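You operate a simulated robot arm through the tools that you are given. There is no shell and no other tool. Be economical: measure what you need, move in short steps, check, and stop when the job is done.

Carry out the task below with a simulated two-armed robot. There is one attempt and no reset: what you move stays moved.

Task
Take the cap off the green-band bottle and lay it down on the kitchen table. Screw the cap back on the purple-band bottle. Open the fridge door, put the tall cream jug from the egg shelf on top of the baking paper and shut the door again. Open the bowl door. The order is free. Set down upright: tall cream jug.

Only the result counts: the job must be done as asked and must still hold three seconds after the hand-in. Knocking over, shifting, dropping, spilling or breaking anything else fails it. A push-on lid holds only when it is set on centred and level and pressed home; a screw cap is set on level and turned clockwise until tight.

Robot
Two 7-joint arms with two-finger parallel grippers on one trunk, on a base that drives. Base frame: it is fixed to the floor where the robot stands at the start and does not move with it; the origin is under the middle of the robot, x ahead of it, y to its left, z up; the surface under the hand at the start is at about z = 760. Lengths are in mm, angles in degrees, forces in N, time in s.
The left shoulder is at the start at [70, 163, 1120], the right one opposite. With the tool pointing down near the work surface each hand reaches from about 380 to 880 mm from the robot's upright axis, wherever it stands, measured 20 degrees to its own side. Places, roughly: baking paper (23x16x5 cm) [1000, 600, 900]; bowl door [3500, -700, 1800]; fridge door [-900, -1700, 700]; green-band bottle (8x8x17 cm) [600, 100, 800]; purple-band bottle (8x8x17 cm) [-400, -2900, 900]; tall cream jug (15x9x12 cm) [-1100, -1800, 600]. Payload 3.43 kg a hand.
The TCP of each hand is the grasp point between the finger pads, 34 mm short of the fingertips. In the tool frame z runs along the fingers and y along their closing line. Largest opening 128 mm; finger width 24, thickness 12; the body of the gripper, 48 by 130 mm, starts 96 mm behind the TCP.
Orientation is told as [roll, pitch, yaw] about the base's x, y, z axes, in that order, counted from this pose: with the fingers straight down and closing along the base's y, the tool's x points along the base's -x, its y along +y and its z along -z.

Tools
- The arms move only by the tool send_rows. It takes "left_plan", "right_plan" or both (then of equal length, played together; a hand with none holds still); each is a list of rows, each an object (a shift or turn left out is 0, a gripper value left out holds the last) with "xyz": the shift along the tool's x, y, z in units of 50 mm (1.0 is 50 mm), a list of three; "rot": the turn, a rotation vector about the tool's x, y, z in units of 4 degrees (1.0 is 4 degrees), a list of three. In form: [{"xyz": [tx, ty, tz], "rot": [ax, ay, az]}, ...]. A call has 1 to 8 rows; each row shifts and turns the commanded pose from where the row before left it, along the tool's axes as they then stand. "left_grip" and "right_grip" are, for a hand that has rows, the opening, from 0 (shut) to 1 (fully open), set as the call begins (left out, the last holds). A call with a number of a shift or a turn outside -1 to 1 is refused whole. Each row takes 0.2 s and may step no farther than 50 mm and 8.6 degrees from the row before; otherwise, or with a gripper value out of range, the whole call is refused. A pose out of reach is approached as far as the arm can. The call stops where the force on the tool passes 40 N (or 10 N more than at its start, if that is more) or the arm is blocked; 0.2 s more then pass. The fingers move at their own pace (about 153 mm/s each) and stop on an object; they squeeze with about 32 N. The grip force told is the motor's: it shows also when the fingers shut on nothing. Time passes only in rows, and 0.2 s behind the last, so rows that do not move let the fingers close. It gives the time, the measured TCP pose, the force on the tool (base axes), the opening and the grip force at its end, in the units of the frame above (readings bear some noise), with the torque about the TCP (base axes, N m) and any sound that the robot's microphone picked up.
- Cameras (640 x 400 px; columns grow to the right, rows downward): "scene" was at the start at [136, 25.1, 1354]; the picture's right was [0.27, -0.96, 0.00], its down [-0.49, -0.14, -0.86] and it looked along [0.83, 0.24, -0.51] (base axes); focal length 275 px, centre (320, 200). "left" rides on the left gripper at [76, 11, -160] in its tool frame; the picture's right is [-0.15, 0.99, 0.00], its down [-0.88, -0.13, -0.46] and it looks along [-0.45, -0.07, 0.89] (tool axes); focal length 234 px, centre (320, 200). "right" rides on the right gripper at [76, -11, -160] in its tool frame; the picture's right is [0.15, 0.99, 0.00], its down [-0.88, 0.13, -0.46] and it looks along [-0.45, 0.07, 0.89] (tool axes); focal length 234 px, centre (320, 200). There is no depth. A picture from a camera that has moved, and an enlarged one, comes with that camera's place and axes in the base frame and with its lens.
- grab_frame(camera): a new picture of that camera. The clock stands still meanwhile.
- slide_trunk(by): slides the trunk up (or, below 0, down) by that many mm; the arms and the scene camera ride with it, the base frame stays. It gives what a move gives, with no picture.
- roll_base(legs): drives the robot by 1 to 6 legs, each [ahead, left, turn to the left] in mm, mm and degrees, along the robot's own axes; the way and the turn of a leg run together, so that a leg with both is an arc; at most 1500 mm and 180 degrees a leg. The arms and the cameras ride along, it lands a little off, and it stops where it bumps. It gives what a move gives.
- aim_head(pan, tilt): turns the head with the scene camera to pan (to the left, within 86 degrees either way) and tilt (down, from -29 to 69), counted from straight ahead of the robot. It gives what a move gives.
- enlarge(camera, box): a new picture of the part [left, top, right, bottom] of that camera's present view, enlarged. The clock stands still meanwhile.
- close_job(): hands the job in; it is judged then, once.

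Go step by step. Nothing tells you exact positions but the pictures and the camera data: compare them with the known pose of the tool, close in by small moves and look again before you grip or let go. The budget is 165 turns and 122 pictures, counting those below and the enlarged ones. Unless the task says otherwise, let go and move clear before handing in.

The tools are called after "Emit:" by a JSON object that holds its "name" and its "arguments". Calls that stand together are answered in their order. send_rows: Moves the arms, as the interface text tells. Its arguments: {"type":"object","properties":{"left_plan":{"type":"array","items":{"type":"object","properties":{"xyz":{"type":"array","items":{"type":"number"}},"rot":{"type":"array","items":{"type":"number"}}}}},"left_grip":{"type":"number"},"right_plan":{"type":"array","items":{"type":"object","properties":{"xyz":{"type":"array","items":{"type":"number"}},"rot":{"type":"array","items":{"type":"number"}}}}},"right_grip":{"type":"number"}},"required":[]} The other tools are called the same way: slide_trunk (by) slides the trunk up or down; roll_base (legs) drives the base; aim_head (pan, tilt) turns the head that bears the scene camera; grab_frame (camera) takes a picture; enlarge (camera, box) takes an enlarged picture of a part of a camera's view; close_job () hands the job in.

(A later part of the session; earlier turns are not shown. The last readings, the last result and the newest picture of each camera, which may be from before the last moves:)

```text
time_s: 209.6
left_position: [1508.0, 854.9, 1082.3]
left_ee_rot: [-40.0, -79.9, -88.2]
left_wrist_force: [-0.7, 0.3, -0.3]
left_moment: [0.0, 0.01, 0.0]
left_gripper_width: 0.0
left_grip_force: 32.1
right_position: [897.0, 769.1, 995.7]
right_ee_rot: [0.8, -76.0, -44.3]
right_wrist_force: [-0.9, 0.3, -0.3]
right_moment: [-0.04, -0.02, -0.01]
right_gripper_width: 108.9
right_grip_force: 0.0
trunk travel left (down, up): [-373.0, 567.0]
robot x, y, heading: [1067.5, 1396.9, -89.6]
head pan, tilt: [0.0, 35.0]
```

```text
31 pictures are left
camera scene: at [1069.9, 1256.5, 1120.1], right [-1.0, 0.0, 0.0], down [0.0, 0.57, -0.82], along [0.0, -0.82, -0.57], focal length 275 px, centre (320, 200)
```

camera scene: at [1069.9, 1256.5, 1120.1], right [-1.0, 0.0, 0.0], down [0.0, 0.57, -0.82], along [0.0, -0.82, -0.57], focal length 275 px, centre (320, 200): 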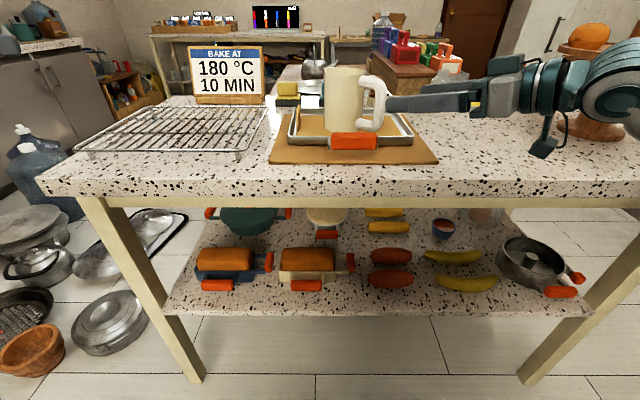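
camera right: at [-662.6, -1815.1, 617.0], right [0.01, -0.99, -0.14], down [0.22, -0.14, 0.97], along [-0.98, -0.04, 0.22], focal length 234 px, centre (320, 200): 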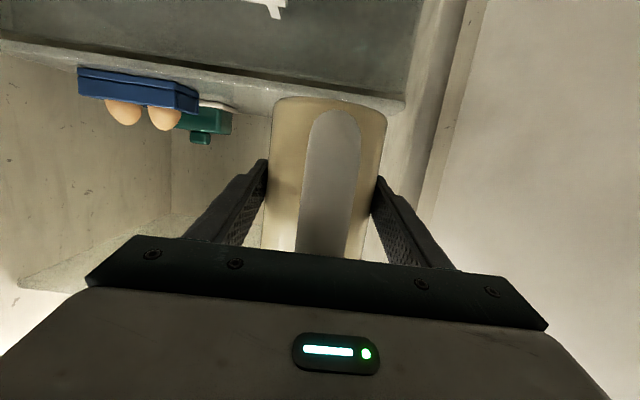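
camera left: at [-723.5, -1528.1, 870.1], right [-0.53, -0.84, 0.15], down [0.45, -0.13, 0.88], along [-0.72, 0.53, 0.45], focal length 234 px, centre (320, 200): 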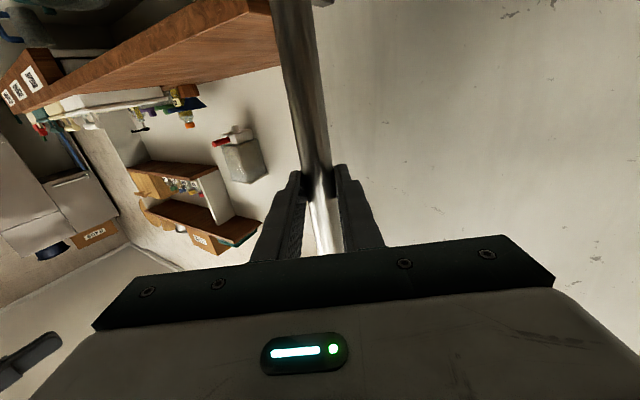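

The jug stands upright on the baking paper and the hand is clear. Next the purple bottle: I back off, go round the island and down to the far table.

Emit:
{"name": "roll_base", "arguments": {"legs": [[-350, 0, 0], [0, -1290, 0], [1500, 0, 0], [1500, 0, 0]]}}

Emit:
{"name": "roll_base", "arguments": {"legs": [[750, 0, 0]]}}

Emit:
{"name": "aim_head", "arguments": {"pan": 10, "tilt": 28}}

Emit:
{"name": "grab_frame", "arguments": {"camera": "scene"}}

```text
time_s: 221.2
left_position: [236.1, 549.1, 1084.1]
left_ee_rot: [-40.5, -79.6, -87.4]
left_wrist_force: [-8.9, 6.2, 2.0]
left_moment: [0.36, 0.18, 1.96]
left_gripper_width: 0.0
left_grip_force: 32.6
right_position: [-369.6, 455.9, 994.3]
right_ee_rot: [1.5, -76.1, -44.3]
right_wrist_force: [-0.8, -1.2, -1.0]
right_moment: [0.03, -0.07, 0.08]
right_gripper_width: 108.6
right_grip_force: 0.1
trunk travel left (down, up): [-373.0, 567.0]
robot x, y, heading: [-201.6, 1082.6, -89.0]
head pan, tilt: [0.0, 35.0]
stopped in leg 3: the robot was blocked; the commanded pose is now the measured one
```

```text
time_s: 222.1
left_position: [234.0, 545.1, 1085.0]
left_ee_rot: [-42.2, -79.7, -86.1]
left_wrist_force: [-13.3, 7.9, 1.2]
left_moment: [0.41, 0.36, 2.78]
left_gripper_width: 0.0
left_grip_force: 32.1
right_position: [-369.2, 449.8, 996.5]
right_ee_rot: [0.7, -76.3, -43.5]
right_wrist_force: [-0.5, -0.3, 0.1]
right_moment: [-0.01, -0.03, -0.04]
right_gripper_width: 108.8
right_grip_force: 0.1
trunk travel left (down, up): [-373.0, 567.0]
robot x, y, heading: [-199.0, 1080.1, -88.9]
head pan, tilt: [0.0, 35.0]
stopped in leg 1: the robot was blocked; the commanded pose is now the measured one
```

```text
time_s: 222.8
left_position: [235.5, 544.4, 1085.2]
left_ee_rot: [-42.0, -79.7, -86.1]
left_wrist_force: [-15.9, 8.5, 1.9]
left_moment: [0.63, 0.27, 3.23]
left_gripper_width: 0.0
left_grip_force: 32.1
right_position: [-368.3, 450.4, 996.4]
right_ee_rot: [0.6, -76.1, -43.4]
right_wrist_force: [0.8, 0.6, 0.6]
right_moment: [0.02, -0.04, 0.0]
right_gripper_width: 108.9
right_grip_force: 0.1
trunk travel left (down, up): [-373.0, 567.0]
robot x, y, heading: [-198.5, 1078.9, -89.1]
head pan, tilt: [10.0, 28.0]
```

```text
30 pictures are left
camera scene: at [-185.9, 937.8, 1131.2], right [-0.98, -0.19, 0.0], down [-0.09, 0.46, -0.88], along [0.17, -0.87, -0.47], focal length 275 px, centre (320, 200)
```

scene: 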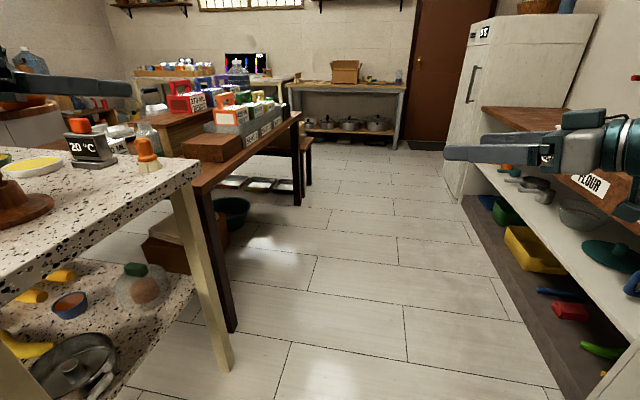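

My left arm is touching the cake stand; I back off at once and look at it.

Emit:
{"name": "roll_base", "arguments": {"legs": [[-200, 0, 0], [0, -150, 0]]}}

Emit:
{"name": "aim_head", "arguments": {"pan": 45, "tilt": 20}}

Emit:
{"name": "grab_frame", "arguments": {"camera": "scene"}}

```text
time_s: 225.4
left_position: [83.2, 739.6, 1083.7]
left_ee_rot: [-42.3, -79.7, -86.0]
left_wrist_force: [0.2, 0.2, 0.0]
left_moment: [0.04, 0.01, 0.07]
left_gripper_width: 0.0
left_grip_force: 31.9
right_position: [-519.9, 647.3, 997.5]
right_ee_rot: [0.6, -76.1, -43.5]
right_wrist_force: [-0.7, -0.2, -0.1]
right_moment: [-0.01, 0.0, 0.04]
right_gripper_width: 109.0
right_grip_force: 0.0
trunk travel left (down, up): [-373.0, 567.0]
robot x, y, heading: [-354.4, 1272.2, -89.4]
head pan, tilt: [10.0, 28.0]
```

```text
time_s: 226.4
left_position: [83.8, 739.0, 1084.6]
left_ee_rot: [-42.6, -79.7, -85.6]
left_wrist_force: [0.4, 0.1, 0.5]
left_moment: [-0.03, -0.01, -0.01]
left_gripper_width: 0.0
left_grip_force: 32.0
right_position: [-519.9, 646.5, 996.5]
right_ee_rot: [0.4, -76.1, -43.4]
right_wrist_force: [-0.3, 0.1, 0.0]
right_moment: [0.0, 0.02, -0.01]
right_gripper_width: 108.8
right_grip_force: 0.1
trunk travel left (down, up): [-373.0, 567.0]
robot x, y, heading: [-351.8, 1271.9, -89.1]
head pan, tilt: [45.0, 20.0]
```

```text
29 pictures are left
camera scene: at [-286.9, 1157.6, 1143.8], right [-0.7, -0.72, 0.0], down [-0.25, 0.24, -0.94], along [0.67, -0.66, -0.34], focal length 275 px, centre (320, 200)
```

scene: 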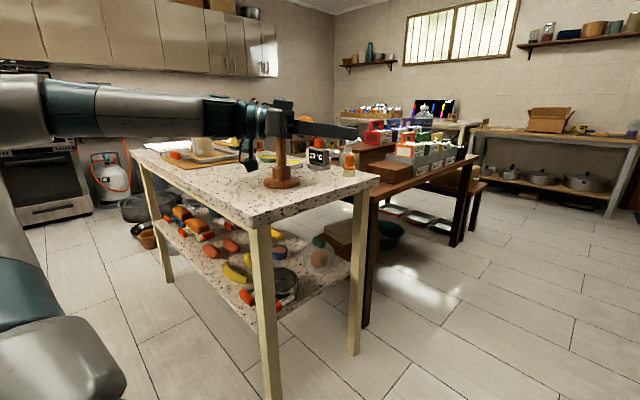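

The stand's base is still at (431,629), unmoved. I pass it with more clearance and check its oranges from the side.

Emit:
{"name": "roll_base", "arguments": {"legs": [[520, 60, 0]]}}

Emit:
{"name": "aim_head", "arguments": {"pan": 80, "tilt": 15}}

Emit:
{"name": "grab_frame", "arguments": {"camera": "scene"}}

```text
time_s: 229.4
left_position: [151.3, 222.9, 1083.1]
left_ee_rot: [-42.6, -79.6, -85.7]
left_wrist_force: [0.4, 0.7, -0.7]
left_moment: [0.02, 0.0, -0.04]
left_gripper_width: 0.1
left_grip_force: 32.0
right_position: [-453.0, 131.4, 996.2]
right_ee_rot: [0.5, -76.1, -43.4]
right_wrist_force: [0.3, -0.5, -1.2]
right_moment: [0.01, -0.01, 0.0]
right_gripper_width: 108.8
right_grip_force: 0.0
trunk travel left (down, up): [-373.0, 567.0]
robot x, y, heading: [-286.3, 755.5, -89.3]
head pan, tilt: [45.0, 20.0]
```

```text
time_s: 230.4
left_position: [150.5, 224.2, 1083.0]
left_ee_rot: [-42.6, -79.6, -85.7]
left_wrist_force: [0.0, -0.5, 0.0]
left_moment: [0.0, -0.04, -0.01]
left_gripper_width: 0.0
left_grip_force: 32.3
right_position: [-452.6, 132.1, 996.8]
right_ee_rot: [0.5, -76.1, -43.3]
right_wrist_force: [0.1, 0.0, 0.3]
right_moment: [-0.01, 0.0, -0.02]
right_gripper_width: 108.9
right_grip_force: 0.0
trunk travel left (down, up): [-373.0, 567.0]
robot x, y, heading: [-285.6, 758.3, -89.4]
head pan, tilt: [80.0, 15.0]
```

```text
28 pictures are left
camera scene: at [-194.0, 693.3, 1152.0], right [-0.16, -0.99, 0.0], down [-0.26, 0.04, -0.97], along [0.95, -0.16, -0.26], focal length 275 px, centre (320, 200)
```

scene: 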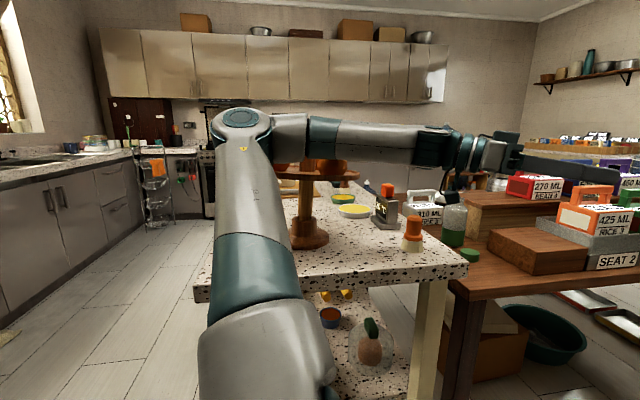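

The stand is upright with its fruit, and cap and green bottle are as left. I drive on to the far table.

Emit:
{"name": "roll_base", "arguments": {"legs": [[1500, 0, 0], [1250, 0, 0]]}}

Emit:
{"name": "aim_head", "arguments": {"pan": 5, "tilt": 30}}

Emit:
{"name": "grab_frame", "arguments": {"camera": "scene"}}

```text
time_s: 240.0
left_position: [163.2, -1586.5, 1084.0]
left_ee_rot: [-43.7, -79.7, -85.6]
left_wrist_force: [-0.2, -0.1, -1.0]
left_moment: [-0.01, -0.03, 0.0]
left_gripper_width: 0.0
left_grip_force: 32.0
right_position: [-451.3, -1669.2, 992.6]
right_ee_rot: [0.4, -75.5, -45.0]
right_wrist_force: [-0.5, -0.8, 0.3]
right_moment: [0.0, 0.02, 0.0]
right_gripper_width: 108.9
right_grip_force: 0.1
trunk travel left (down, up): [-373.0, 567.0]
robot x, y, heading: [-270.2, -1045.8, -90.0]
head pan, tilt: [80.0, 15.0]
stopped in leg 2: the robot was blocked; the commanded pose is now the measured one
```

```text
time_s: 241.5
left_position: [163.3, -1582.6, 1086.7]
left_ee_rot: [-43.8, -80.0, -85.4]
left_wrist_force: [-1.2, 0.1, -1.1]
left_moment: [-0.02, 0.0, 0.01]
left_gripper_width: 0.1
left_grip_force: 32.2
right_position: [-450.7, -1667.6, 994.0]
right_ee_rot: [0.4, -75.6, -45.0]
right_wrist_force: [-0.4, 0.4, 0.2]
right_moment: [0.0, -0.02, 0.02]
right_gripper_width: 108.9
right_grip_force: 0.1
trunk travel left (down, up): [-373.0, 567.0]
robot x, y, heading: [-269.0, -1051.7, -89.9]
head pan, tilt: [5.0, 30.0]
```

```text
27 pictures are left
camera scene: at [-259.2, -1182.1, 1128.7], right [-1.0, -0.09, 0.0], down [-0.05, 0.49, -0.87], along [0.07, -0.87, -0.49], focal length 275 px, centre (320, 200)
```

scene: 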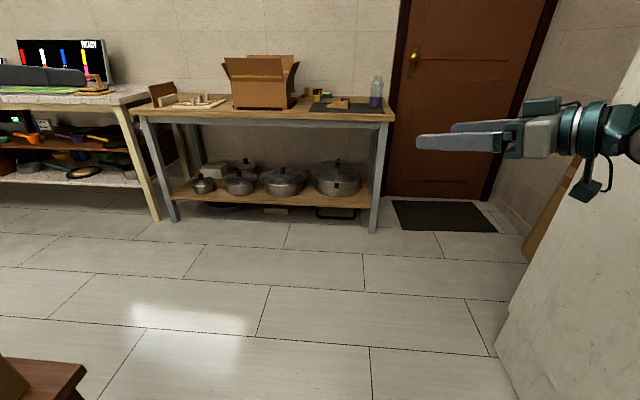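

Something on my right side blocked the way; I look there before moving.

Emit:
{"name": "aim_head", "arguments": {"pan": -75, "tilt": 25}}

Emit:
{"name": "grab_frame", "arguments": {"camera": "scene"}}

```text
time_s: 243.0
left_position: [162.9, -1583.3, 1085.6]
left_ee_rot: [-43.7, -80.0, -85.5]
left_wrist_force: [0.4, -0.7, -1.0]
left_moment: [0.06, -0.04, 0.01]
left_gripper_width: 0.2
left_grip_force: 32.1
right_position: [-448.7, -1667.8, 993.8]
right_ee_rot: [0.5, -75.5, -44.9]
right_wrist_force: [-0.9, 0.9, -0.4]
right_moment: [0.0, -0.03, 0.0]
right_gripper_width: 108.6
right_grip_force: 0.0
trunk travel left (down, up): [-373.0, 567.0]
robot x, y, heading: [-269.2, -1048.7, -90.2]
head pan, tilt: [-75.0, 25.0]
```

```text
26 pictures are left
camera scene: at [-356.1, -1115.5, 1136.5], right [-0.26, 0.97, -0.01], down [0.41, 0.1, -0.91], along [-0.88, -0.24, -0.42], focal length 275 px, centre (320, 200)
```

scene: 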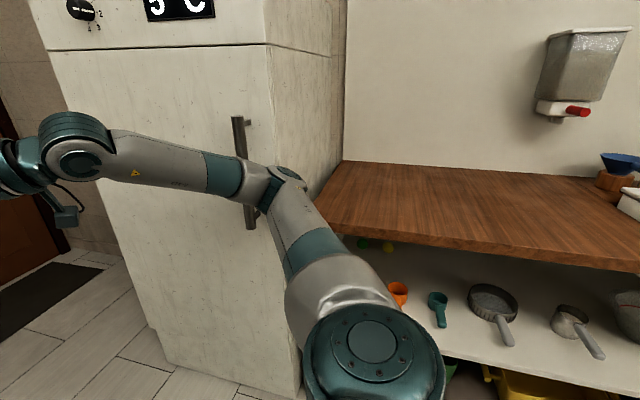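

The right elbow met the fridge handle; the door is still shut. I back off, shift left 150 mm and go on.

Emit:
{"name": "roll_base", "arguments": {"legs": [[-120, 0, 0], [0, 170, 0], [1180, 0, 0]]}}

Emit:
{"name": "aim_head", "arguments": {"pan": -20, "tilt": 32}}

Emit:
{"name": "grab_frame", "arguments": {"camera": "scene"}}

```text
time_s: 250.9
left_position: [333.4, -2642.0, 1082.5]
left_ee_rot: [-42.6, -79.6, -86.1]
left_wrist_force: [0.6, 0.3, -0.3]
left_moment: [-0.01, 0.03, -0.01]
left_gripper_width: 0.1
left_grip_force: 32.4
right_position: [-277.9, -2731.1, 988.6]
right_ee_rot: [2.1, -75.4, -46.1]
right_wrist_force: [0.4, 0.6, -0.1]
right_moment: [-0.01, -0.01, 0.0]
right_gripper_width: 109.0
right_grip_force: 0.1
trunk travel left (down, up): [-373.0, 567.0]
robot x, y, heading: [-99.2, -2103.1, -89.7]
head pan, tilt: [-75.0, 25.0]
```

```text
time_s: 252.1
left_position: [333.6, -2641.8, 1083.9]
left_ee_rot: [-42.6, -79.6, -86.1]
left_wrist_force: [0.5, -0.4, 1.2]
left_moment: [0.05, 0.03, 0.01]
left_gripper_width: 0.1
left_grip_force: 31.7
right_position: [-277.5, -2730.6, 989.5]
right_ee_rot: [2.0, -75.3, -45.8]
right_wrist_force: [-0.3, -0.4, 0.3]
right_moment: [-0.04, 0.03, -0.02]
right_gripper_width: 108.8
right_grip_force: 0.0
trunk travel left (down, up): [-373.0, 567.0]
robot x, y, heading: [-99.8, -2104.4, -89.5]
head pan, tilt: [-20.0, 32.0]
```

```text
25 pictures are left
camera scene: at [-130.3, -2239.1, 1124.7], right [-0.94, 0.34, 0.0], down [0.18, 0.5, -0.85], along [-0.29, -0.8, -0.53], focal length 275 px, centre (320, 200)
```

scene: 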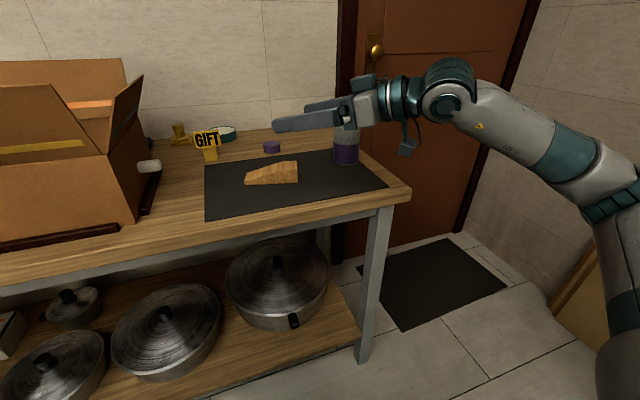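

The purple bottle stands near (−430,−2860) and its purple cap lies behind the mat near (−261,−3016). I'll hold the bottle with the right hand and fetch and screw the cap with the left; first I raise the trunk and reorient both hands.

Emit:
{"name": "slide_trunk", "arguments": {"by": 140}}

Emit:
{"name": "send_rows", "arguments": {"left_plan": [{"rot": [-1, 0, 0]}, {"rot": [-1, 0, 0]}, {"rot": [-1, 0, 0]}, {"rot": [-1, 0, 0]}, {"rot": [-1, 0, 0]}, {"rot": [-1, 0, 0]}, {"rot": [-1, 0, 0]}, {"rot": [-1, 0, 0]}], "right_plan": [{"rot": [0, 1, 0]}, {"rot": [0, 1, 0]}, {"rot": [0, 1, 0]}, {"rot": [0, 1, 0]}, {"rot": [0, 1, 0]}, {"rot": [0, 1, 0]}, {"rot": [0, 1, 0]}, {}]}}

Emit:
{"name": "send_rows", "arguments": {"left_plan": [{"rot": [-1, 0, 0]}, {"rot": [-0.6, 0, 0]}, {"rot": [0, 1, 0]}, {"rot": [0, 1, 0]}, {"rot": [0, 1, 0]}, {"rot": [0, 1, 0]}, {"rot": [0, 1, 0]}, {"rot": [0, 1, 0]}]}}

Emit:
{"name": "send_rows", "arguments": {"left_plan": [{"rot": [0, 1, 0]}, {"rot": [0, 1, 0]}, {"rot": [0, 1, 0]}, {"rot": [0, 1, 0]}, {"rot": [0, 1, 0]}, {"rot": [0, 1, 0]}, {"rot": [0, 1, 0]}, {"rot": [0, 1, 0]}]}}

Emit:
{"name": "send_rows", "arguments": {"left_plan": [{"rot": [0, 1, 0]}, {"rot": [0, 1, 0]}, {"rot": [0, 1, 0]}, {"rot": [0, 1, 0]}, {"rot": [0, 1, 0]}, {"rot": [0, 1, 0]}], "left_grip": 0.6}}

```text
time_s: 253.8
left_position: [333.1, -2641.6, 1222.5]
left_ee_rot: [-42.6, -79.7, -86.0]
left_wrist_force: [0.0, -0.9, 0.4]
left_moment: [-0.04, 0.01, 0.02]
left_gripper_width: 0.0
left_grip_force: 32.4
right_position: [-277.2, -2731.4, 1128.1]
right_ee_rot: [2.1, -75.4, -46.1]
right_wrist_force: [1.1, -0.1, 0.9]
right_moment: [-0.04, 0.0, -0.02]
right_gripper_width: 109.0
right_grip_force: 0.1
trunk travel left (down, up): [-513.0, 427.0]
robot x, y, heading: [-98.9, -2104.6, -89.6]
head pan, tilt: [-20.0, 32.0]
```

```text
time_s: 255.6
left_position: [333.3, -2642.2, 1223.9]
left_ee_rot: [-10.3, -79.7, -86.3]
left_wrist_force: [-0.2, -0.1, -0.1]
left_moment: [0.01, 0.02, 0.04]
left_gripper_width: 0.0
left_grip_force: 32.2
right_position: [-278.5, -2731.5, 1128.6]
right_ee_rot: [0.8, -47.4, -44.6]
right_wrist_force: [-1.2, 0.3, 0.1]
right_moment: [0.03, -0.02, 0.04]
right_gripper_width: 108.5
right_grip_force: 0.1
trunk travel left (down, up): [-513.0, 427.0]
robot x, y, heading: [-97.7, -2103.9, -89.3]
head pan, tilt: [-20.0, 32.0]
```

```text
time_s: 257.4
left_position: [341.1, -2642.9, 1222.1]
left_ee_rot: [-1.1, -59.4, -88.4]
left_wrist_force: [0.6, -0.4, -0.3]
left_moment: [0.0, 0.03, -0.03]
left_gripper_width: 0.0
left_grip_force: 32.6
left hand out of reach, approached as far as the arm can: row 6
right_position: [-275.6, -2731.7, 1129.4]
right_ee_rot: [0.8, -47.3, -44.5]
right_wrist_force: [-0.2, 0.6, 0.1]
right_moment: [0.04, 0.02, -0.02]
right_gripper_width: 108.6
right_grip_force: 0.1
trunk travel left (down, up): [-513.0, 427.0]
robot x, y, heading: [-97.3, -2104.3, -89.5]
head pan, tilt: [-20.0, 32.0]
```

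```text
time_s: 259.2
left_position: [337.8, -2642.6, 1221.7]
left_ee_rot: [-0.4, -27.4, -89.0]
left_wrist_force: [-0.5, -0.6, -0.5]
left_moment: [-0.01, 0.03, -0.03]
left_gripper_width: 0.0
left_grip_force: 31.9
right_position: [-277.5, -2732.6, 1127.8]
right_ee_rot: [0.8, -47.3, -44.6]
right_wrist_force: [0.3, 0.6, -0.4]
right_moment: [-0.04, -0.04, -0.01]
right_gripper_width: 108.6
right_grip_force: 0.0
trunk travel left (down, up): [-513.0, 427.0]
robot x, y, heading: [-96.8, -2105.6, -89.7]
head pan, tilt: [-20.0, 32.0]
```

```text
time_s: 260.6
left_position: [337.5, -2644.0, 1224.1]
left_ee_rot: [-0.4, -3.3, -89.1]
left_wrist_force: [-0.9, -0.2, 0.8]
left_moment: [0.01, 0.02, 0.01]
left_gripper_width: 76.9
left_grip_force: 0.1
right_position: [-277.9, -2731.5, 1128.7]
right_ee_rot: [0.8, -47.4, -44.6]
right_wrist_force: [-0.1, 0.4, 1.3]
right_moment: [-0.01, 0.0, 0.01]
right_gripper_width: 108.7
right_grip_force: 0.0
trunk travel left (down, up): [-513.0, 427.0]
robot x, y, heading: [-96.7, -2104.5, -89.5]
head pan, tilt: [-20.0, 32.0]
```

Both hands are oriented. I shift the base right and slightly forward, then bring the left hand over towards the cap and look down.

Emit:
{"name": "roll_base", "arguments": {"legs": [[0, -188, 0], [80, 0, 0]]}}

Emit:
{"name": "send_rows", "arguments": {"left_plan": [{"xyz": [-0.4, -0.85, 0], "rot": [0, 0.8, 0]}, {"xyz": [-0.4, -0.85, 0]}, {"xyz": [-0.4, -0.85, 0]}, {"xyz": [-0.4, -0.85, 0]}, {"xyz": [-0.4, -0.85, 0]}, {"xyz": [-0.4, -0.85, 0]}, {"xyz": [-0.4, -0.85, 0]}, {"xyz": [-0.4, -0.85, 0]}]}}

Emit:
{"name": "grab_frame", "arguments": {"camera": "left"}}

```text
time_s: 262.8
left_position: [151.2, -2723.0, 1222.7]
left_ee_rot: [-0.4, -3.4, -89.0]
left_wrist_force: [-0.1, -0.3, 0.2]
left_moment: [0.03, -0.01, 0.0]
left_gripper_width: 76.8
left_grip_force: 0.0
right_position: [-464.5, -2812.8, 1128.1]
right_ee_rot: [0.8, -47.4, -44.4]
right_wrist_force: [-0.1, -0.1, -0.5]
right_moment: [0.02, -0.01, 0.01]
right_gripper_width: 108.6
right_grip_force: 0.0
trunk travel left (down, up): [-513.0, 427.0]
robot x, y, heading: [-287.7, -2183.2, -89.8]
head pan, tilt: [-20.0, 32.0]
```

```text
time_s: 264.6
left_position: [-60.5, -2771.1, 1155.8]
left_ee_rot: [-0.4, -0.3, -89.2]
left_wrist_force: [-0.7, -0.8, 0.0]
left_moment: [0.0, 0.02, 0.03]
left_gripper_width: 77.0
left_grip_force: 0.1
left hand out of reach, approached as far as the arm can: row 3, 4, 5, 6, 7, 8
right_position: [-464.0, -2812.4, 1128.2]
right_ee_rot: [0.8, -47.4, -44.5]
right_wrist_force: [-0.4, 0.1, 0.0]
right_moment: [0.0, 0.02, 0.01]
right_gripper_width: 108.9
right_grip_force: 0.1
trunk travel left (down, up): [-513.0, 427.0]
robot x, y, heading: [-287.7, -2185.7, -89.4]
head pan, tilt: [-20.0, 32.0]
```

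```text
24 pictures are left
camera left: at [-49.9, -2693.3, 1313.3], right [0.99, -0.13, -0.01], down [-0.11, -0.88, 0.46], along [-0.07, -0.46, -0.89], focal length 234 px, centre (320, 200)
```

left: 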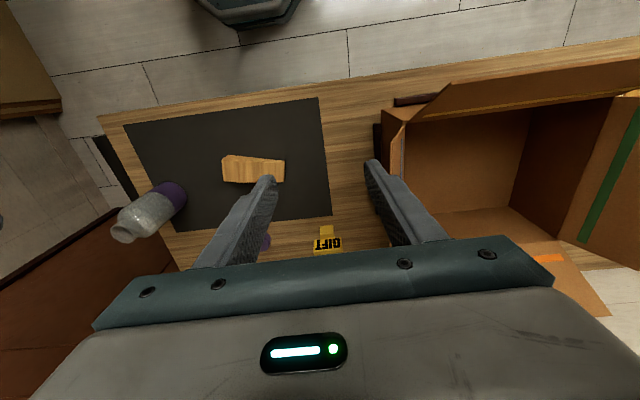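

Bottle at about (−444,−2891), cap at (−253,−3035), table top z≈802. The left hand is limited at this height, so I lower it while moving right and forward, clear of the box.

Emit:
{"name": "send_rows", "arguments": {"left_plan": [{"xyz": [0, -0.8, 0.4]}, {"xyz": [0, -0.8, 0.5]}, {"xyz": [-0.2, -0.7, 0.5]}, {"xyz": [-0.4, -0.5, 0.5]}, {"xyz": [-0.7, -0.4, 0.3]}, {"xyz": [-0.8, -0.2, 0.3]}, {"xyz": [-0.8, 0, 0.3]}]}}

Emit:
{"name": "grab_frame", "arguments": {"camera": "left"}}

```text
time_s: 266.2
left_position: [-72.2, -2818.2, 1051.3]
left_ee_rot: [-0.4, -0.4, -89.0]
left_wrist_force: [-0.5, 0.8, 0.2]
left_moment: [0.0, -0.02, -0.01]
left_gripper_width: 77.1
left_grip_force: 0.0
left hand out of reach, approached as far as the arm can: row 1, 2, 3, 4, 5, 6, 7
right_position: [-463.7, -2811.0, 1128.5]
right_ee_rot: [0.9, -47.4, -44.5]
right_wrist_force: [-0.1, 0.7, 0.1]
right_moment: [0.04, 0.03, 0.0]
right_gripper_width: 108.6
right_grip_force: 0.1
trunk travel left (down, up): [-513.0, 427.0]
robot x, y, heading: [-285.3, -2180.5, -89.5]
head pan, tilt: [-20.0, 32.0]
```

```text
23 pictures are left
camera left: at [-60.1, -2740.8, 1210.1], right [0.99, -0.13, -0.01], down [-0.11, -0.88, 0.46], along [-0.07, -0.46, -0.89], focal length 234 px, centre (320, 200)
```

left: 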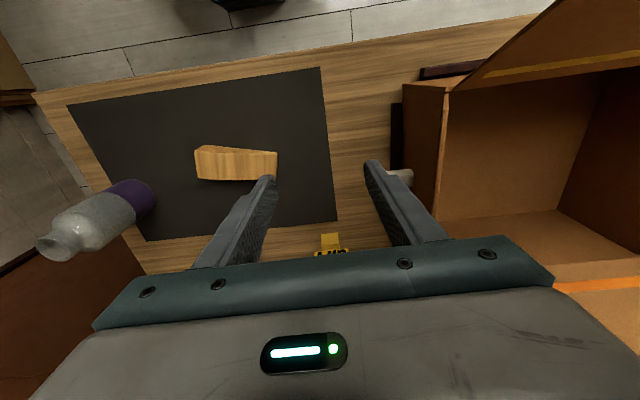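

The left arm cannot get inwards in its present elbow posture, so I swap: the right hand will fetch and screw the cap. I raise and withdraw the left hand, and turn the right hand's fingers down.

Emit:
{"name": "send_rows", "arguments": {"left_plan": [{"xyz": [0.6, 0, -0.75]}, {"xyz": [0.6, 0, -0.75]}, {"xyz": [0.6, 0, -0.75]}, {"xyz": [0.6, 0, -0.75]}, {"xyz": [0.6, 0, -0.75]}, {}, {}, {}], "right_plan": [{"rot": [0, 1, 0]}, {"rot": [0, 1, 0]}, {"rot": [0, 1, 0]}, {"rot": [0, 1, 0]}, {"rot": [0, 1, 0]}, {"rot": [0, 1, 0]}, {"rot": [0, 1, 0]}, {"rot": [0, 1, 0]}]}}

Emit:
{"name": "send_rows", "arguments": {"right_plan": [{"rot": [0, 1, 0]}, {"rot": [0, 1, 0]}, {"rot": [0, 1, 0]}, {"rot": [0, 0.9, 0]}], "right_grip": 0.65}}

Emit:
{"name": "roll_base", "arguments": {"legs": [[0, 130, 0]]}}

```text
time_s: 268.0
left_position: [-71.9, -2669.3, 1240.2]
left_ee_rot: [-0.4, -0.3, -89.1]
left_wrist_force: [-0.1, -0.1, -0.2]
left_moment: [0.04, 0.03, 0.01]
left_gripper_width: 76.7
left_grip_force: 0.0
right_position: [-463.9, -2811.1, 1127.9]
right_ee_rot: [0.5, -15.3, -44.1]
right_wrist_force: [-0.6, 0.6, 0.4]
right_moment: [0.03, 0.03, -0.01]
right_gripper_width: 108.8
right_grip_force: 0.0
trunk travel left (down, up): [-513.0, 427.0]
robot x, y, heading: [-285.5, -2186.9, -89.3]
head pan, tilt: [-20.0, 32.0]
```

```text
time_s: 269.0
left_position: [-72.4, -2667.9, 1240.1]
left_ee_rot: [-0.4, -0.2, -89.0]
left_wrist_force: [-0.1, 0.7, -0.6]
left_moment: [0.01, 0.0, 0.0]
left_gripper_width: 76.9
left_grip_force: 0.0
right_position: [-464.4, -2811.7, 1128.5]
right_ee_rot: [0.5, 0.3, -43.9]
right_wrist_force: [-0.2, 0.3, 0.9]
right_moment: [0.0, 0.0, 0.0]
right_gripper_width: 83.2
right_grip_force: 0.0
trunk travel left (down, up): [-513.0, 427.0]
robot x, y, heading: [-286.4, -2184.8, -89.7]
head pan, tilt: [-20.0, 32.0]
```

```text
time_s: 270.2
left_position: [56.0, -2668.8, 1238.5]
left_ee_rot: [-0.3, -0.3, -89.3]
left_wrist_force: [0.0, 0.1, 0.6]
left_moment: [0.02, 0.01, -0.05]
left_gripper_width: 77.0
left_grip_force: 0.1
right_position: [-336.7, -2811.5, 1128.0]
right_ee_rot: [0.5, 0.3, -44.1]
right_wrist_force: [0.0, 0.0, -0.5]
right_moment: [0.0, -0.01, -0.01]
right_gripper_width: 83.2
right_grip_force: 0.2
trunk travel left (down, up): [-513.0, 427.0]
robot x, y, heading: [-155.0, -2185.5, -89.8]
head pan, tilt: [-20.0, 32.0]
```

Now I move the right hand over the cap and look down.

Emit:
{"name": "send_rows", "arguments": {"right_plan": [{"xyz": [-0.717, -0.343, 0.5]}, {"xyz": [-0.717, -0.343, 0.5]}, {"xyz": [-0.717, -0.343, 0.5]}, {"xyz": [-0.717, -0.343, 0.5]}, {"xyz": [-0.717, -0.343, 0.5]}, {"xyz": [-0.717, -0.343, 0.5]}]}}

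Emit:
{"name": "grab_frame", "arguments": {"camera": "right"}}

```text
time_s: 271.6
left_position: [55.2, -2668.7, 1238.8]
left_ee_rot: [-0.3, -0.3, -89.3]
left_wrist_force: [-0.7, 0.6, 0.4]
left_moment: [-0.01, 0.01, 0.03]
left_gripper_width: 76.7
left_grip_force: 0.2
right_position: [-263.6, -2874.4, 1013.9]
right_ee_rot: [0.6, 0.1, -44.2]
right_wrist_force: [-0.1, 0.2, 0.6]
right_moment: [-0.01, 0.02, 0.0]
right_gripper_width: 83.1
right_grip_force: 0.2
right hand out of reach, approached as far as the arm can: row 1, 2, 3, 4, 5, 6
trunk travel left (down, up): [-513.0, 427.0]
robot x, y, heading: [-154.2, -2181.7, -89.4]
head pan, tilt: [-20.0, 32.0]
```

```text
22 pictures are left
camera right: at [-326.8, -2832.6, 1172.9], right [0.58, 0.81, 0.01], down [0.72, -0.52, 0.46], along [0.37, -0.26, -0.89], focal length 234 px, centre (320, 200)
```

right: 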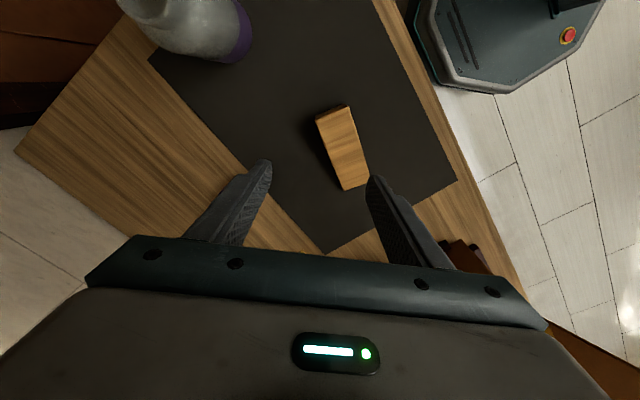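

Reach is limited at this height, so I pull the hand back slightly, drive 150 mm closer, and then go over the cap and lower.

Emit:
{"name": "send_rows", "arguments": {"right_plan": [{"xyz": [0.55, 0.58, 0]}, {"xyz": [0.55, 0.58, 0]}]}}

Emit:
{"name": "roll_base", "arguments": {"legs": [[150, 0, 0]]}}

Emit:
{"name": "send_rows", "arguments": {"right_plan": [{"xyz": [-0.5, -0.44, 0.3]}, {"xyz": [-0.5, -0.44, 0.3]}, {"xyz": [-0.5, -0.44, 0.5]}, {"xyz": [0, 0, 0.5]}, {"xyz": [0, 0, 0.5]}]}}

Emit:
{"name": "grab_frame", "arguments": {"camera": "right"}}

```text
time_s: 272.2
left_position: [55.9, -2667.6, 1239.8]
left_ee_rot: [-0.4, -0.3, -89.3]
left_wrist_force: [0.0, 0.5, 0.1]
left_moment: [0.01, -0.01, -0.03]
left_gripper_width: 77.0
left_grip_force: 0.0
right_position: [-263.1, -2795.4, 1015.0]
right_ee_rot: [0.5, 0.2, -44.0]
right_wrist_force: [0.1, 0.2, 0.0]
right_moment: [0.02, -0.01, -0.01]
right_gripper_width: 82.8
right_grip_force: 0.1
trunk travel left (down, up): [-513.0, 427.0]
robot x, y, heading: [-156.9, -2183.0, -89.8]
head pan, tilt: [-20.0, 32.0]
```

```text
time_s: 273.6
left_position: [55.5, -2818.8, 1238.8]
left_ee_rot: [-0.4, -0.2, -89.4]
left_wrist_force: [-0.2, -0.1, -0.9]
left_moment: [0.03, 0.0, -0.02]
left_gripper_width: 76.7
left_grip_force: 0.0
right_position: [-262.2, -2947.9, 1014.9]
right_ee_rot: [0.6, 0.2, -44.0]
right_wrist_force: [0.4, 0.3, 0.3]
right_moment: [-0.01, 0.02, -0.04]
right_gripper_width: 83.4
right_grip_force: 0.1
trunk travel left (down, up): [-513.0, 427.0]
robot x, y, heading: [-153.7, -2332.8, -90.0]
head pan, tilt: [-20.0, 32.0]
```

```text
time_s: 274.8
left_position: [56.0, -2819.3, 1238.5]
left_ee_rot: [-0.4, -0.3, -89.3]
left_wrist_force: [-0.5, -0.4, -0.7]
left_moment: [0.02, 0.02, 0.0]
left_gripper_width: 76.7
left_grip_force: 0.1
right_position: [-253.6, -3030.2, 920.7]
right_ee_rot: [0.7, 0.2, -43.9]
right_wrist_force: [0.1, -1.2, 0.0]
right_moment: [0.02, -0.01, 0.0]
right_gripper_width: 83.2
right_grip_force: 0.2
right hand out of reach, approached as far as the arm can: row 3
trunk travel left (down, up): [-513.0, 427.0]
robot x, y, heading: [-152.9, -2336.3, -89.6]
head pan, tilt: [-20.0, 32.0]
```

```text
21 pictures are left
camera right: at [-318.3, -2987.7, 1080.3], right [0.58, 0.81, 0.01], down [0.72, -0.52, 0.45], along [0.37, -0.26, -0.89], focal length 234 px, centre (320, 200)
```

right: 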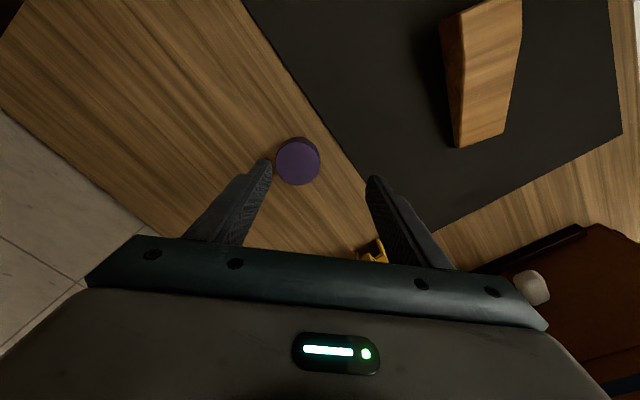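

The cap is at about (−266,−3054). I correct sideways and descend to just above.

Emit:
{"name": "send_rows", "arguments": {"right_plan": [{"xyz": [-0.16, -0.51, 0]}, {"xyz": [0, 0, 0.5]}, {"xyz": [0, 0, 0.5]}, {"xyz": [0, 0, 0.3]}]}}

Emit:
{"name": "grab_frame", "arguments": {"camera": "right"}}

```text
time_s: 275.8
left_position: [56.4, -2816.8, 1239.3]
left_ee_rot: [-0.4, -0.3, -89.3]
left_wrist_force: [-0.7, -0.1, 0.0]
left_moment: [0.02, -0.03, 0.0]
left_gripper_width: 76.6
left_grip_force: 0.1
right_position: [-259.7, -3035.8, 858.5]
right_ee_rot: [0.6, 0.1, -44.0]
right_wrist_force: [-0.3, -0.8, 4.7]
right_moment: [-0.21, 0.07, 0.04]
right_gripper_width: 83.3
right_grip_force: 0.2
right hand out of reach, approached as far as the arm can: row 1
trunk travel left (down, up): [-513.0, 427.0]
robot x, y, heading: [-157.7, -2336.3, -89.5]
head pan, tilt: [-20.0, 32.0]
```

```text
20 pictures are left
camera right: at [-322.6, -2993.8, 1017.2], right [0.58, 0.81, 0.01], down [0.72, -0.52, 0.46], along [0.37, -0.26, -0.89], focal length 234 px, centre (320, 200)
```

right: 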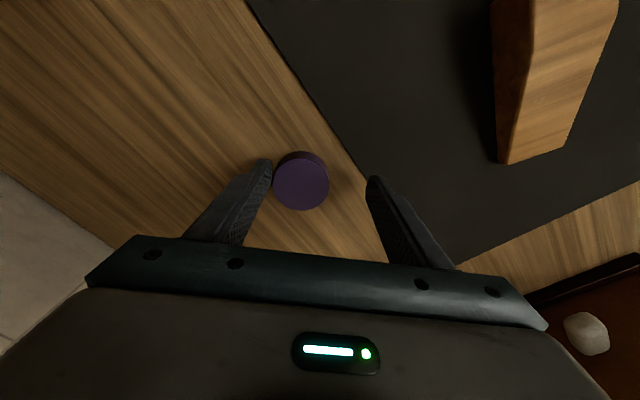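

The arm is at its reach limit and a fingertip is touching the cap's rim, so I lift 20 mm and drive 20 mm closer.

Emit:
{"name": "send_rows", "arguments": {"right_plan": [{"xyz": [0, 0, -0.4]}]}}

Emit:
{"name": "roll_base", "arguments": {"legs": [[25, -6, 0]]}}

Emit:
{"name": "grab_frame", "arguments": {"camera": "right"}}

```text
time_s: 276.2
left_position: [57.4, -2817.9, 1238.4]
left_ee_rot: [-0.4, -0.4, -89.2]
left_wrist_force: [0.0, 0.1, 0.2]
left_moment: [-0.08, 0.03, -0.02]
left_gripper_width: 77.0
left_grip_force: 0.0
right_position: [-258.9, -3036.5, 877.7]
right_ee_rot: [0.6, 0.1, -44.2]
right_wrist_force: [0.4, 0.0, 1.2]
right_moment: [-0.02, 0.01, 0.02]
right_gripper_width: 83.2
right_grip_force: 0.1
trunk travel left (down, up): [-513.0, 427.0]
robot x, y, heading: [-154.2, -2329.5, -89.9]
head pan, tilt: [-20.0, 32.0]
```

```text
time_s: 277.0
left_position: [51.3, -2840.5, 1239.6]
left_ee_rot: [-0.4, -0.3, -89.2]
left_wrist_force: [0.6, 0.4, -0.1]
left_moment: [-0.03, 0.0, -0.01]
left_gripper_width: 76.6
left_grip_force: 0.0
right_position: [-263.9, -3061.3, 879.3]
right_ee_rot: [0.5, 0.2, -44.0]
right_wrist_force: [0.7, 0.7, -0.2]
right_moment: [0.01, 0.03, -0.03]
right_gripper_width: 83.2
right_grip_force: 0.0
trunk travel left (down, up): [-513.0, 427.0]
robot x, y, heading: [-159.8, -2359.9, -89.6]
head pan, tilt: [-20.0, 32.0]
```

```text
19 pictures are left
camera right: at [-327.6, -3017.9, 1037.5], right [0.58, 0.81, 0.01], down [0.72, -0.52, 0.45], along [0.37, -0.26, -0.89], focal length 234 px, centre (320, 200)
```

right: 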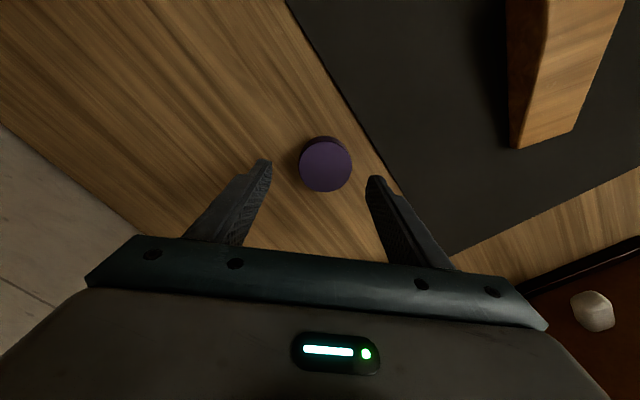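

Now the cap lies at (−268,−3052) within reach. I correct 9 mm, descend 40 mm and grip.

Emit:
{"name": "send_rows", "arguments": {"right_plan": [{"xyz": [0.18, 0.07, 0]}, {"xyz": [0, 0, 0.3]}, {"xyz": [0, 0, 0.3]}, {"xyz": [0, 0, 0.2]}]}}

Emit:
{"name": "send_rows", "arguments": {"right_plan": [{}, {}, {}, {}], "right_grip": 0.2}}

Emit:
{"name": "grab_frame", "arguments": {"camera": "right"}}

```text
time_s: 278.0
left_position: [50.4, -2842.9, 1239.3]
left_ee_rot: [-0.4, -0.3, -89.3]
left_wrist_force: [-0.1, -0.6, -0.4]
left_moment: [0.01, -0.01, 0.0]
left_gripper_width: 76.9
left_grip_force: 0.0
right_position: [-267.9, -3052.9, 837.5]
right_ee_rot: [0.4, 0.2, -44.0]
right_wrist_force: [-0.2, -0.7, -0.5]
right_moment: [-0.02, 0.0, 0.0]
right_gripper_width: 83.1
right_grip_force: 0.1
trunk travel left (down, up): [-513.0, 427.0]
robot x, y, heading: [-165.0, -2359.1, -89.6]
head pan, tilt: [-20.0, 32.0]
```

```text
time_s: 279.0
left_position: [50.4, -2842.2, 1239.0]
left_ee_rot: [-0.4, -0.3, -89.2]
left_wrist_force: [0.3, -0.8, -0.6]
left_moment: [0.01, 0.01, 0.0]
left_gripper_width: 76.7
left_grip_force: 0.1
right_position: [-267.6, -3052.5, 838.0]
right_ee_rot: [0.5, 0.1, -44.0]
right_wrist_force: [0.7, -0.1, -1.0]
right_moment: [0.01, -0.01, 0.02]
right_gripper_width: 53.1
right_grip_force: 31.8
trunk travel left (down, up): [-513.0, 427.0]
robot x, y, heading: [-160.9, -2357.5, -89.4]
head pan, tilt: [-20.0, 32.0]
```

```text
18 pictures are left
camera right: at [-331.4, -3010.3, 997.0], right [0.58, 0.81, 0.01], down [0.72, -0.52, 0.45], along [0.37, -0.26, -0.89], focal length 234 px, centre (320, 200)
```

right: 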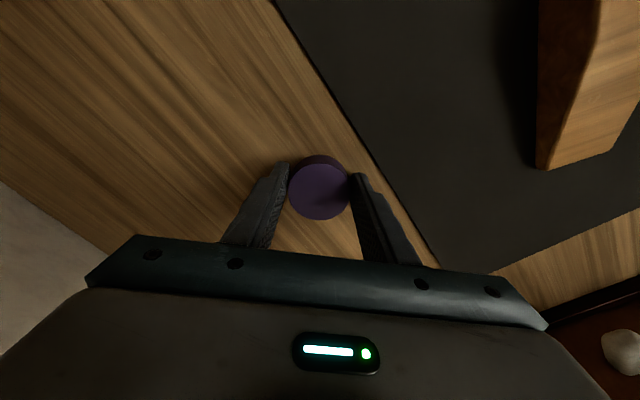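

Cap gripped (53 mm). I lift it with the trunk and move the base so that the bottle lies comfortably ahead of the right hand.

Emit:
{"name": "slide_trunk", "arguments": {"by": 220}}

Emit:
{"name": "roll_base", "arguments": {"legs": [[-150, 0, 0], [0, -190, 0]]}}

Emit:
{"name": "aim_head", "arguments": {"pan": 0, "tilt": 38}}

Emit:
{"name": "grab_frame", "arguments": {"camera": "right"}}

Emit:
{"name": "grab_frame", "arguments": {"camera": "scene"}}

```text
time_s: 281.4
left_position: [51.5, -2843.0, 1459.3]
left_ee_rot: [-0.4, -0.2, -89.4]
left_wrist_force: [0.2, -0.2, 0.0]
left_moment: [0.0, -0.05, 0.03]
left_gripper_width: 76.9
left_grip_force: 0.1
right_position: [-268.9, -3052.4, 1058.1]
right_ee_rot: [0.5, 0.3, -44.0]
right_wrist_force: [0.2, 0.1, -1.0]
right_moment: [-0.05, -0.04, 0.02]
right_gripper_width: 53.0
right_grip_force: 32.1
trunk travel left (down, up): [-733.0, 207.0]
robot x, y, heading: [-162.5, -2358.3, -89.8]
head pan, tilt: [-20.0, 32.0]
```

```text
time_s: 283.9
left_position: [-134.1, -2694.5, 1458.7]
left_ee_rot: [-0.5, -0.3, -89.2]
left_wrist_force: [-0.5, 0.5, 0.2]
left_moment: [-0.05, 0.0, 0.01]
left_gripper_width: 77.0
left_grip_force: 0.0
right_position: [-453.0, -2907.2, 1057.7]
right_ee_rot: [0.5, 0.3, -43.9]
right_wrist_force: [-0.2, 1.1, 0.0]
right_moment: [0.02, 0.03, 0.02]
right_gripper_width: 52.3
right_grip_force: 32.1
trunk travel left (down, up): [-733.0, 207.0]
robot x, y, heading: [-350.1, -2211.6, -89.5]
head pan, tilt: [-20.0, 32.0]
```

```text
time_s: 284.7
left_position: [-138.0, -2695.0, 1459.5]
left_ee_rot: [-0.3, -0.3, -89.2]
left_wrist_force: [-1.1, -0.7, -0.8]
left_moment: [-0.02, -0.04, -0.06]
left_gripper_width: 76.9
left_grip_force: 0.1
right_position: [-455.7, -2905.0, 1057.5]
right_ee_rot: [0.5, 0.2, -43.9]
right_wrist_force: [0.1, 0.0, -0.3]
right_moment: [-0.02, -0.01, 0.0]
right_gripper_width: 52.4
right_grip_force: 32.5
trunk travel left (down, up): [-733.0, 207.0]
robot x, y, heading: [-349.9, -2213.8, -89.5]
head pan, tilt: [0.0, 38.0]
```

```text
17 pictures are left
camera right: at [-519.5, -2863.3, 1217.1], right [0.58, 0.81, 0.01], down [0.72, -0.52, 0.45], along [0.38, -0.26, -0.89], focal length 234 px, centre (320, 200)
```

right: 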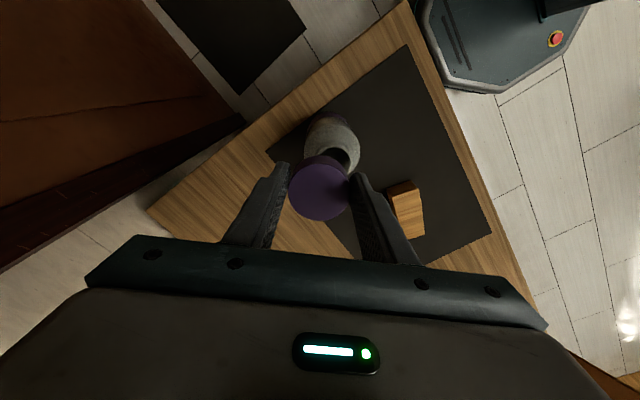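

```text
16 pictures are left
camera scene: at [-351.1, -2348.2, 1475.5], right [-1.0, -0.01, 0.0], down [0.0, 0.62, -0.79], along [0.01, -0.79, -0.62], focal length 275 px, centre (320, 200)
```

scene: 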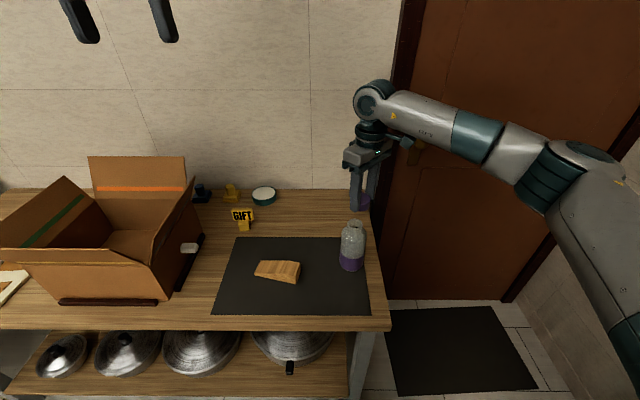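

Bottle axis from both views is about (−438,−2888). I shift the cap 25 mm over it, lower to just above the mouth and check in two views.

Emit:
{"name": "send_rows", "arguments": {"right_plan": [{"xyz": [0, 0.49, 0]}, {"xyz": [0, 0, 0.4]}, {"xyz": [0, 0, 0.35]}]}}

Emit:
{"name": "enlarge", "arguments": {"camera": "scene", "box": [310, 160, 400, 280]}}

Emit:
{"name": "enlarge", "arguments": {"camera": "right", "box": [240, 90, 420, 240]}}

```text
time_s: 285.5
left_position: [-137.4, -2695.1, 1458.4]
left_ee_rot: [-0.4, -0.2, -89.3]
left_wrist_force: [-0.1, 0.1, -0.3]
left_moment: [-0.01, 0.02, -0.03]
left_gripper_width: 76.6
left_grip_force: 0.0
right_position: [-438.5, -2887.5, 1019.2]
right_ee_rot: [0.6, 0.2, -43.9]
right_wrist_force: [-0.4, 0.1, 0.0]
right_moment: [0.01, 0.02, -0.01]
right_gripper_width: 52.2
right_grip_force: 32.4
trunk travel left (down, up): [-733.0, 207.0]
robot x, y, heading: [-350.6, -2213.0, -89.7]
head pan, tilt: [0.0, 38.0]
```

```text
3.33 times, centred on (355, 220) of scene
camera zoom: at [-350.2, -2348.8, 1475.4], right [-1.0, -0.01, 0.0], down [0.0, 0.62, -0.79], along [0.01, -0.79, -0.62], focal length 915 px, centre (203, 133)
```

zoom: 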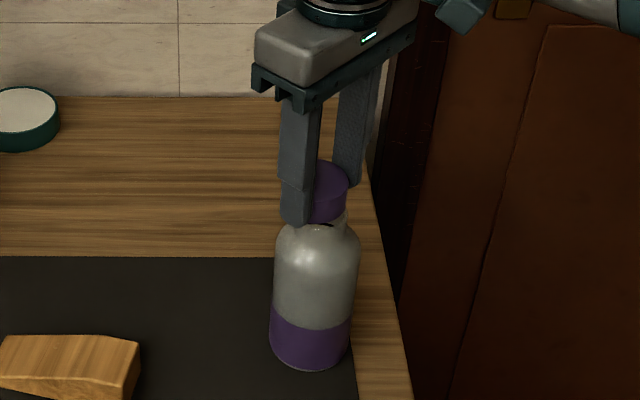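

```text
2.67 times, centred on (330, 165) of right
camera zoom: at [-501.9, -2845.4, 1179.1], right [0.58, 0.81, 0.01], down [0.72, -0.52, 0.45], along [0.37, -0.26, -0.89], focal length 624 px, centre (293, 293)
```

zoom: 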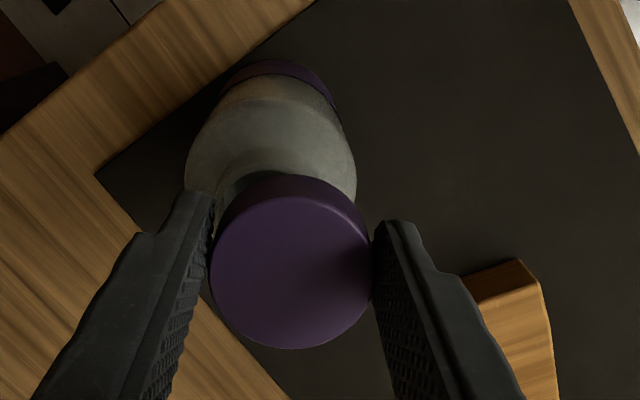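

The bottle axis is about 6 mm off along the closing line; I correct that and lower gently until contact.

Emit:
{"name": "send_rows", "arguments": {"right_plan": [{"xyz": [0, -0.12, 0]}, {"xyz": [0, 0, 0.1]}, {"xyz": [0, 0, 0.1]}, {"xyz": [0, 0, 0.08]}]}}

Emit:
{"name": "send_rows", "arguments": {"right_plan": [{"xyz": [0, 0, 0.06]}, {"xyz": [0, 0, 0.06]}]}}

```text
time_s: 286.5
left_position: [-136.2, -2694.8, 1459.5]
left_ee_rot: [-0.3, -0.3, -89.2]
left_wrist_force: [0.5, 0.1, -0.2]
left_moment: [-0.03, 0.0, 0.03]
left_gripper_width: 76.5
left_grip_force: 0.1
right_position: [-442.3, -2892.4, 1006.4]
right_ee_rot: [0.4, 0.2, -43.8]
right_wrist_force: [0.1, 0.5, 0.0]
right_moment: [0.0, -0.02, 0.03]
right_gripper_width: 52.1
right_grip_force: 32.1
trunk travel left (down, up): [-733.0, 207.0]
robot x, y, heading: [-349.1, -2216.2, -89.7]
head pan, tilt: [0.0, 38.0]
```

```text
time_s: 287.1
left_position: [-137.3, -2692.1, 1460.6]
left_ee_rot: [-0.4, -0.3, -89.3]
left_wrist_force: [0.3, 1.0, -0.6]
left_moment: [0.02, 0.03, -0.01]
left_gripper_width: 77.0
left_grip_force: 0.0
right_position: [-441.9, -2891.7, 1004.4]
right_ee_rot: [0.2, -0.2, -43.9]
right_wrist_force: [-2.7, -2.5, 25.0]
right_moment: [-0.18, 0.63, 0.05]
right_gripper_width: 51.9
right_grip_force: 32.1
trunk travel left (down, up): [-733.0, 207.0]
robot x, y, heading: [-348.5, -2212.6, -89.3]
head pan, tilt: [0.0, 38.0]
```

It touches the rim 20 mm too high; the moment says the contact is on the −x side, so the bottle lies further −x. I lift slightly, shift 5 mm, and try again.

Emit:
{"name": "send_rows", "arguments": {"right_plan": [{"xyz": [0, 0, -0.14]}, {"xyz": [0.06, -0.085, 0]}, {"xyz": [0, 0, 0.08]}, {"xyz": [0, 0, 0.06]}, {"xyz": [0, 0, 0.06]}]}}

Emit:
{"name": "enlarge", "arguments": {"camera": "right", "box": [240, 90, 420, 240]}}

```text
time_s: 288.3
left_position: [-135.0, -2690.2, 1461.2]
left_ee_rot: [-0.5, -0.5, -89.1]
left_wrist_force: [-0.1, 1.4, -0.4]
left_moment: [0.0, -0.03, 0.02]
left_gripper_width: 76.7
left_grip_force: 0.2
right_position: [-445.0, -2891.0, 1003.3]
right_ee_rot: [0.1, -0.1, -43.9]
right_wrist_force: [1.0, -2.2, 34.7]
right_moment: [-0.2, 0.68, 0.19]
right_gripper_width: 51.9
right_grip_force: 32.0
trunk travel left (down, up): [-733.0, 207.0]
robot x, y, heading: [-350.2, -2211.4, -89.8]
head pan, tilt: [0.0, 38.0]
```

```text
2.67 times, centred on (330, 165) of right
camera zoom: at [-509.8, -2847.1, 1161.6], right [0.58, 0.81, 0.0], down [0.72, -0.52, 0.46], along [0.38, -0.26, -0.89], focal length 624 px, centre (293, 293)
```

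zoom: 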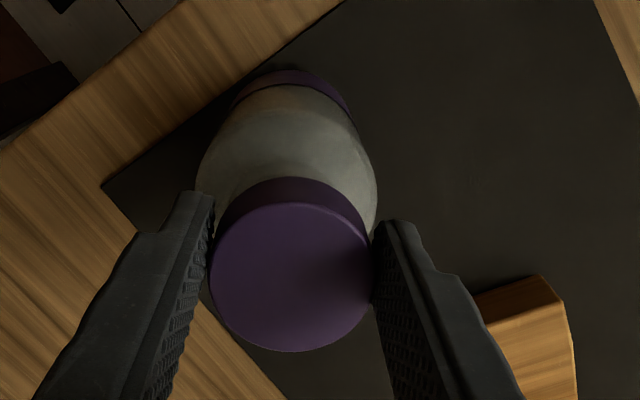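

Visually it is now aligned along the closing line; flat-contact moments proved unreliable earlier. I check the seating height from the scene camera.

Emit:
{"name": "enlarge", "arguments": {"camera": "scene", "box": [325, 195, 385, 275]}}

```text
5.00 times, centred on (355, 235) of scene
camera zoom: at [-349.1, -2343.5, 1476.3], right [-1.0, -0.01, 0.0], down [-0.01, 0.61, -0.79], along [0.01, -0.79, -0.61], focal length 1373 px, centre (145, 25)
```

zoom: 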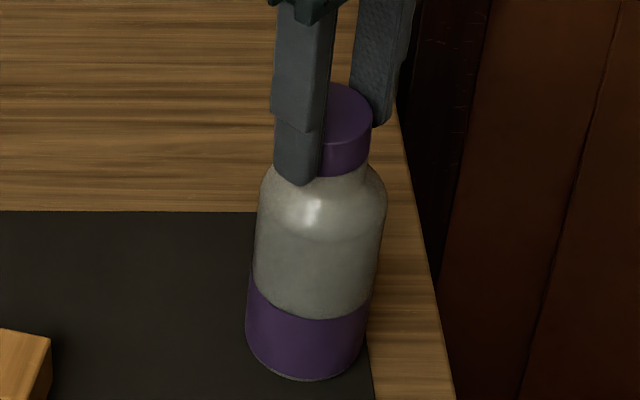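

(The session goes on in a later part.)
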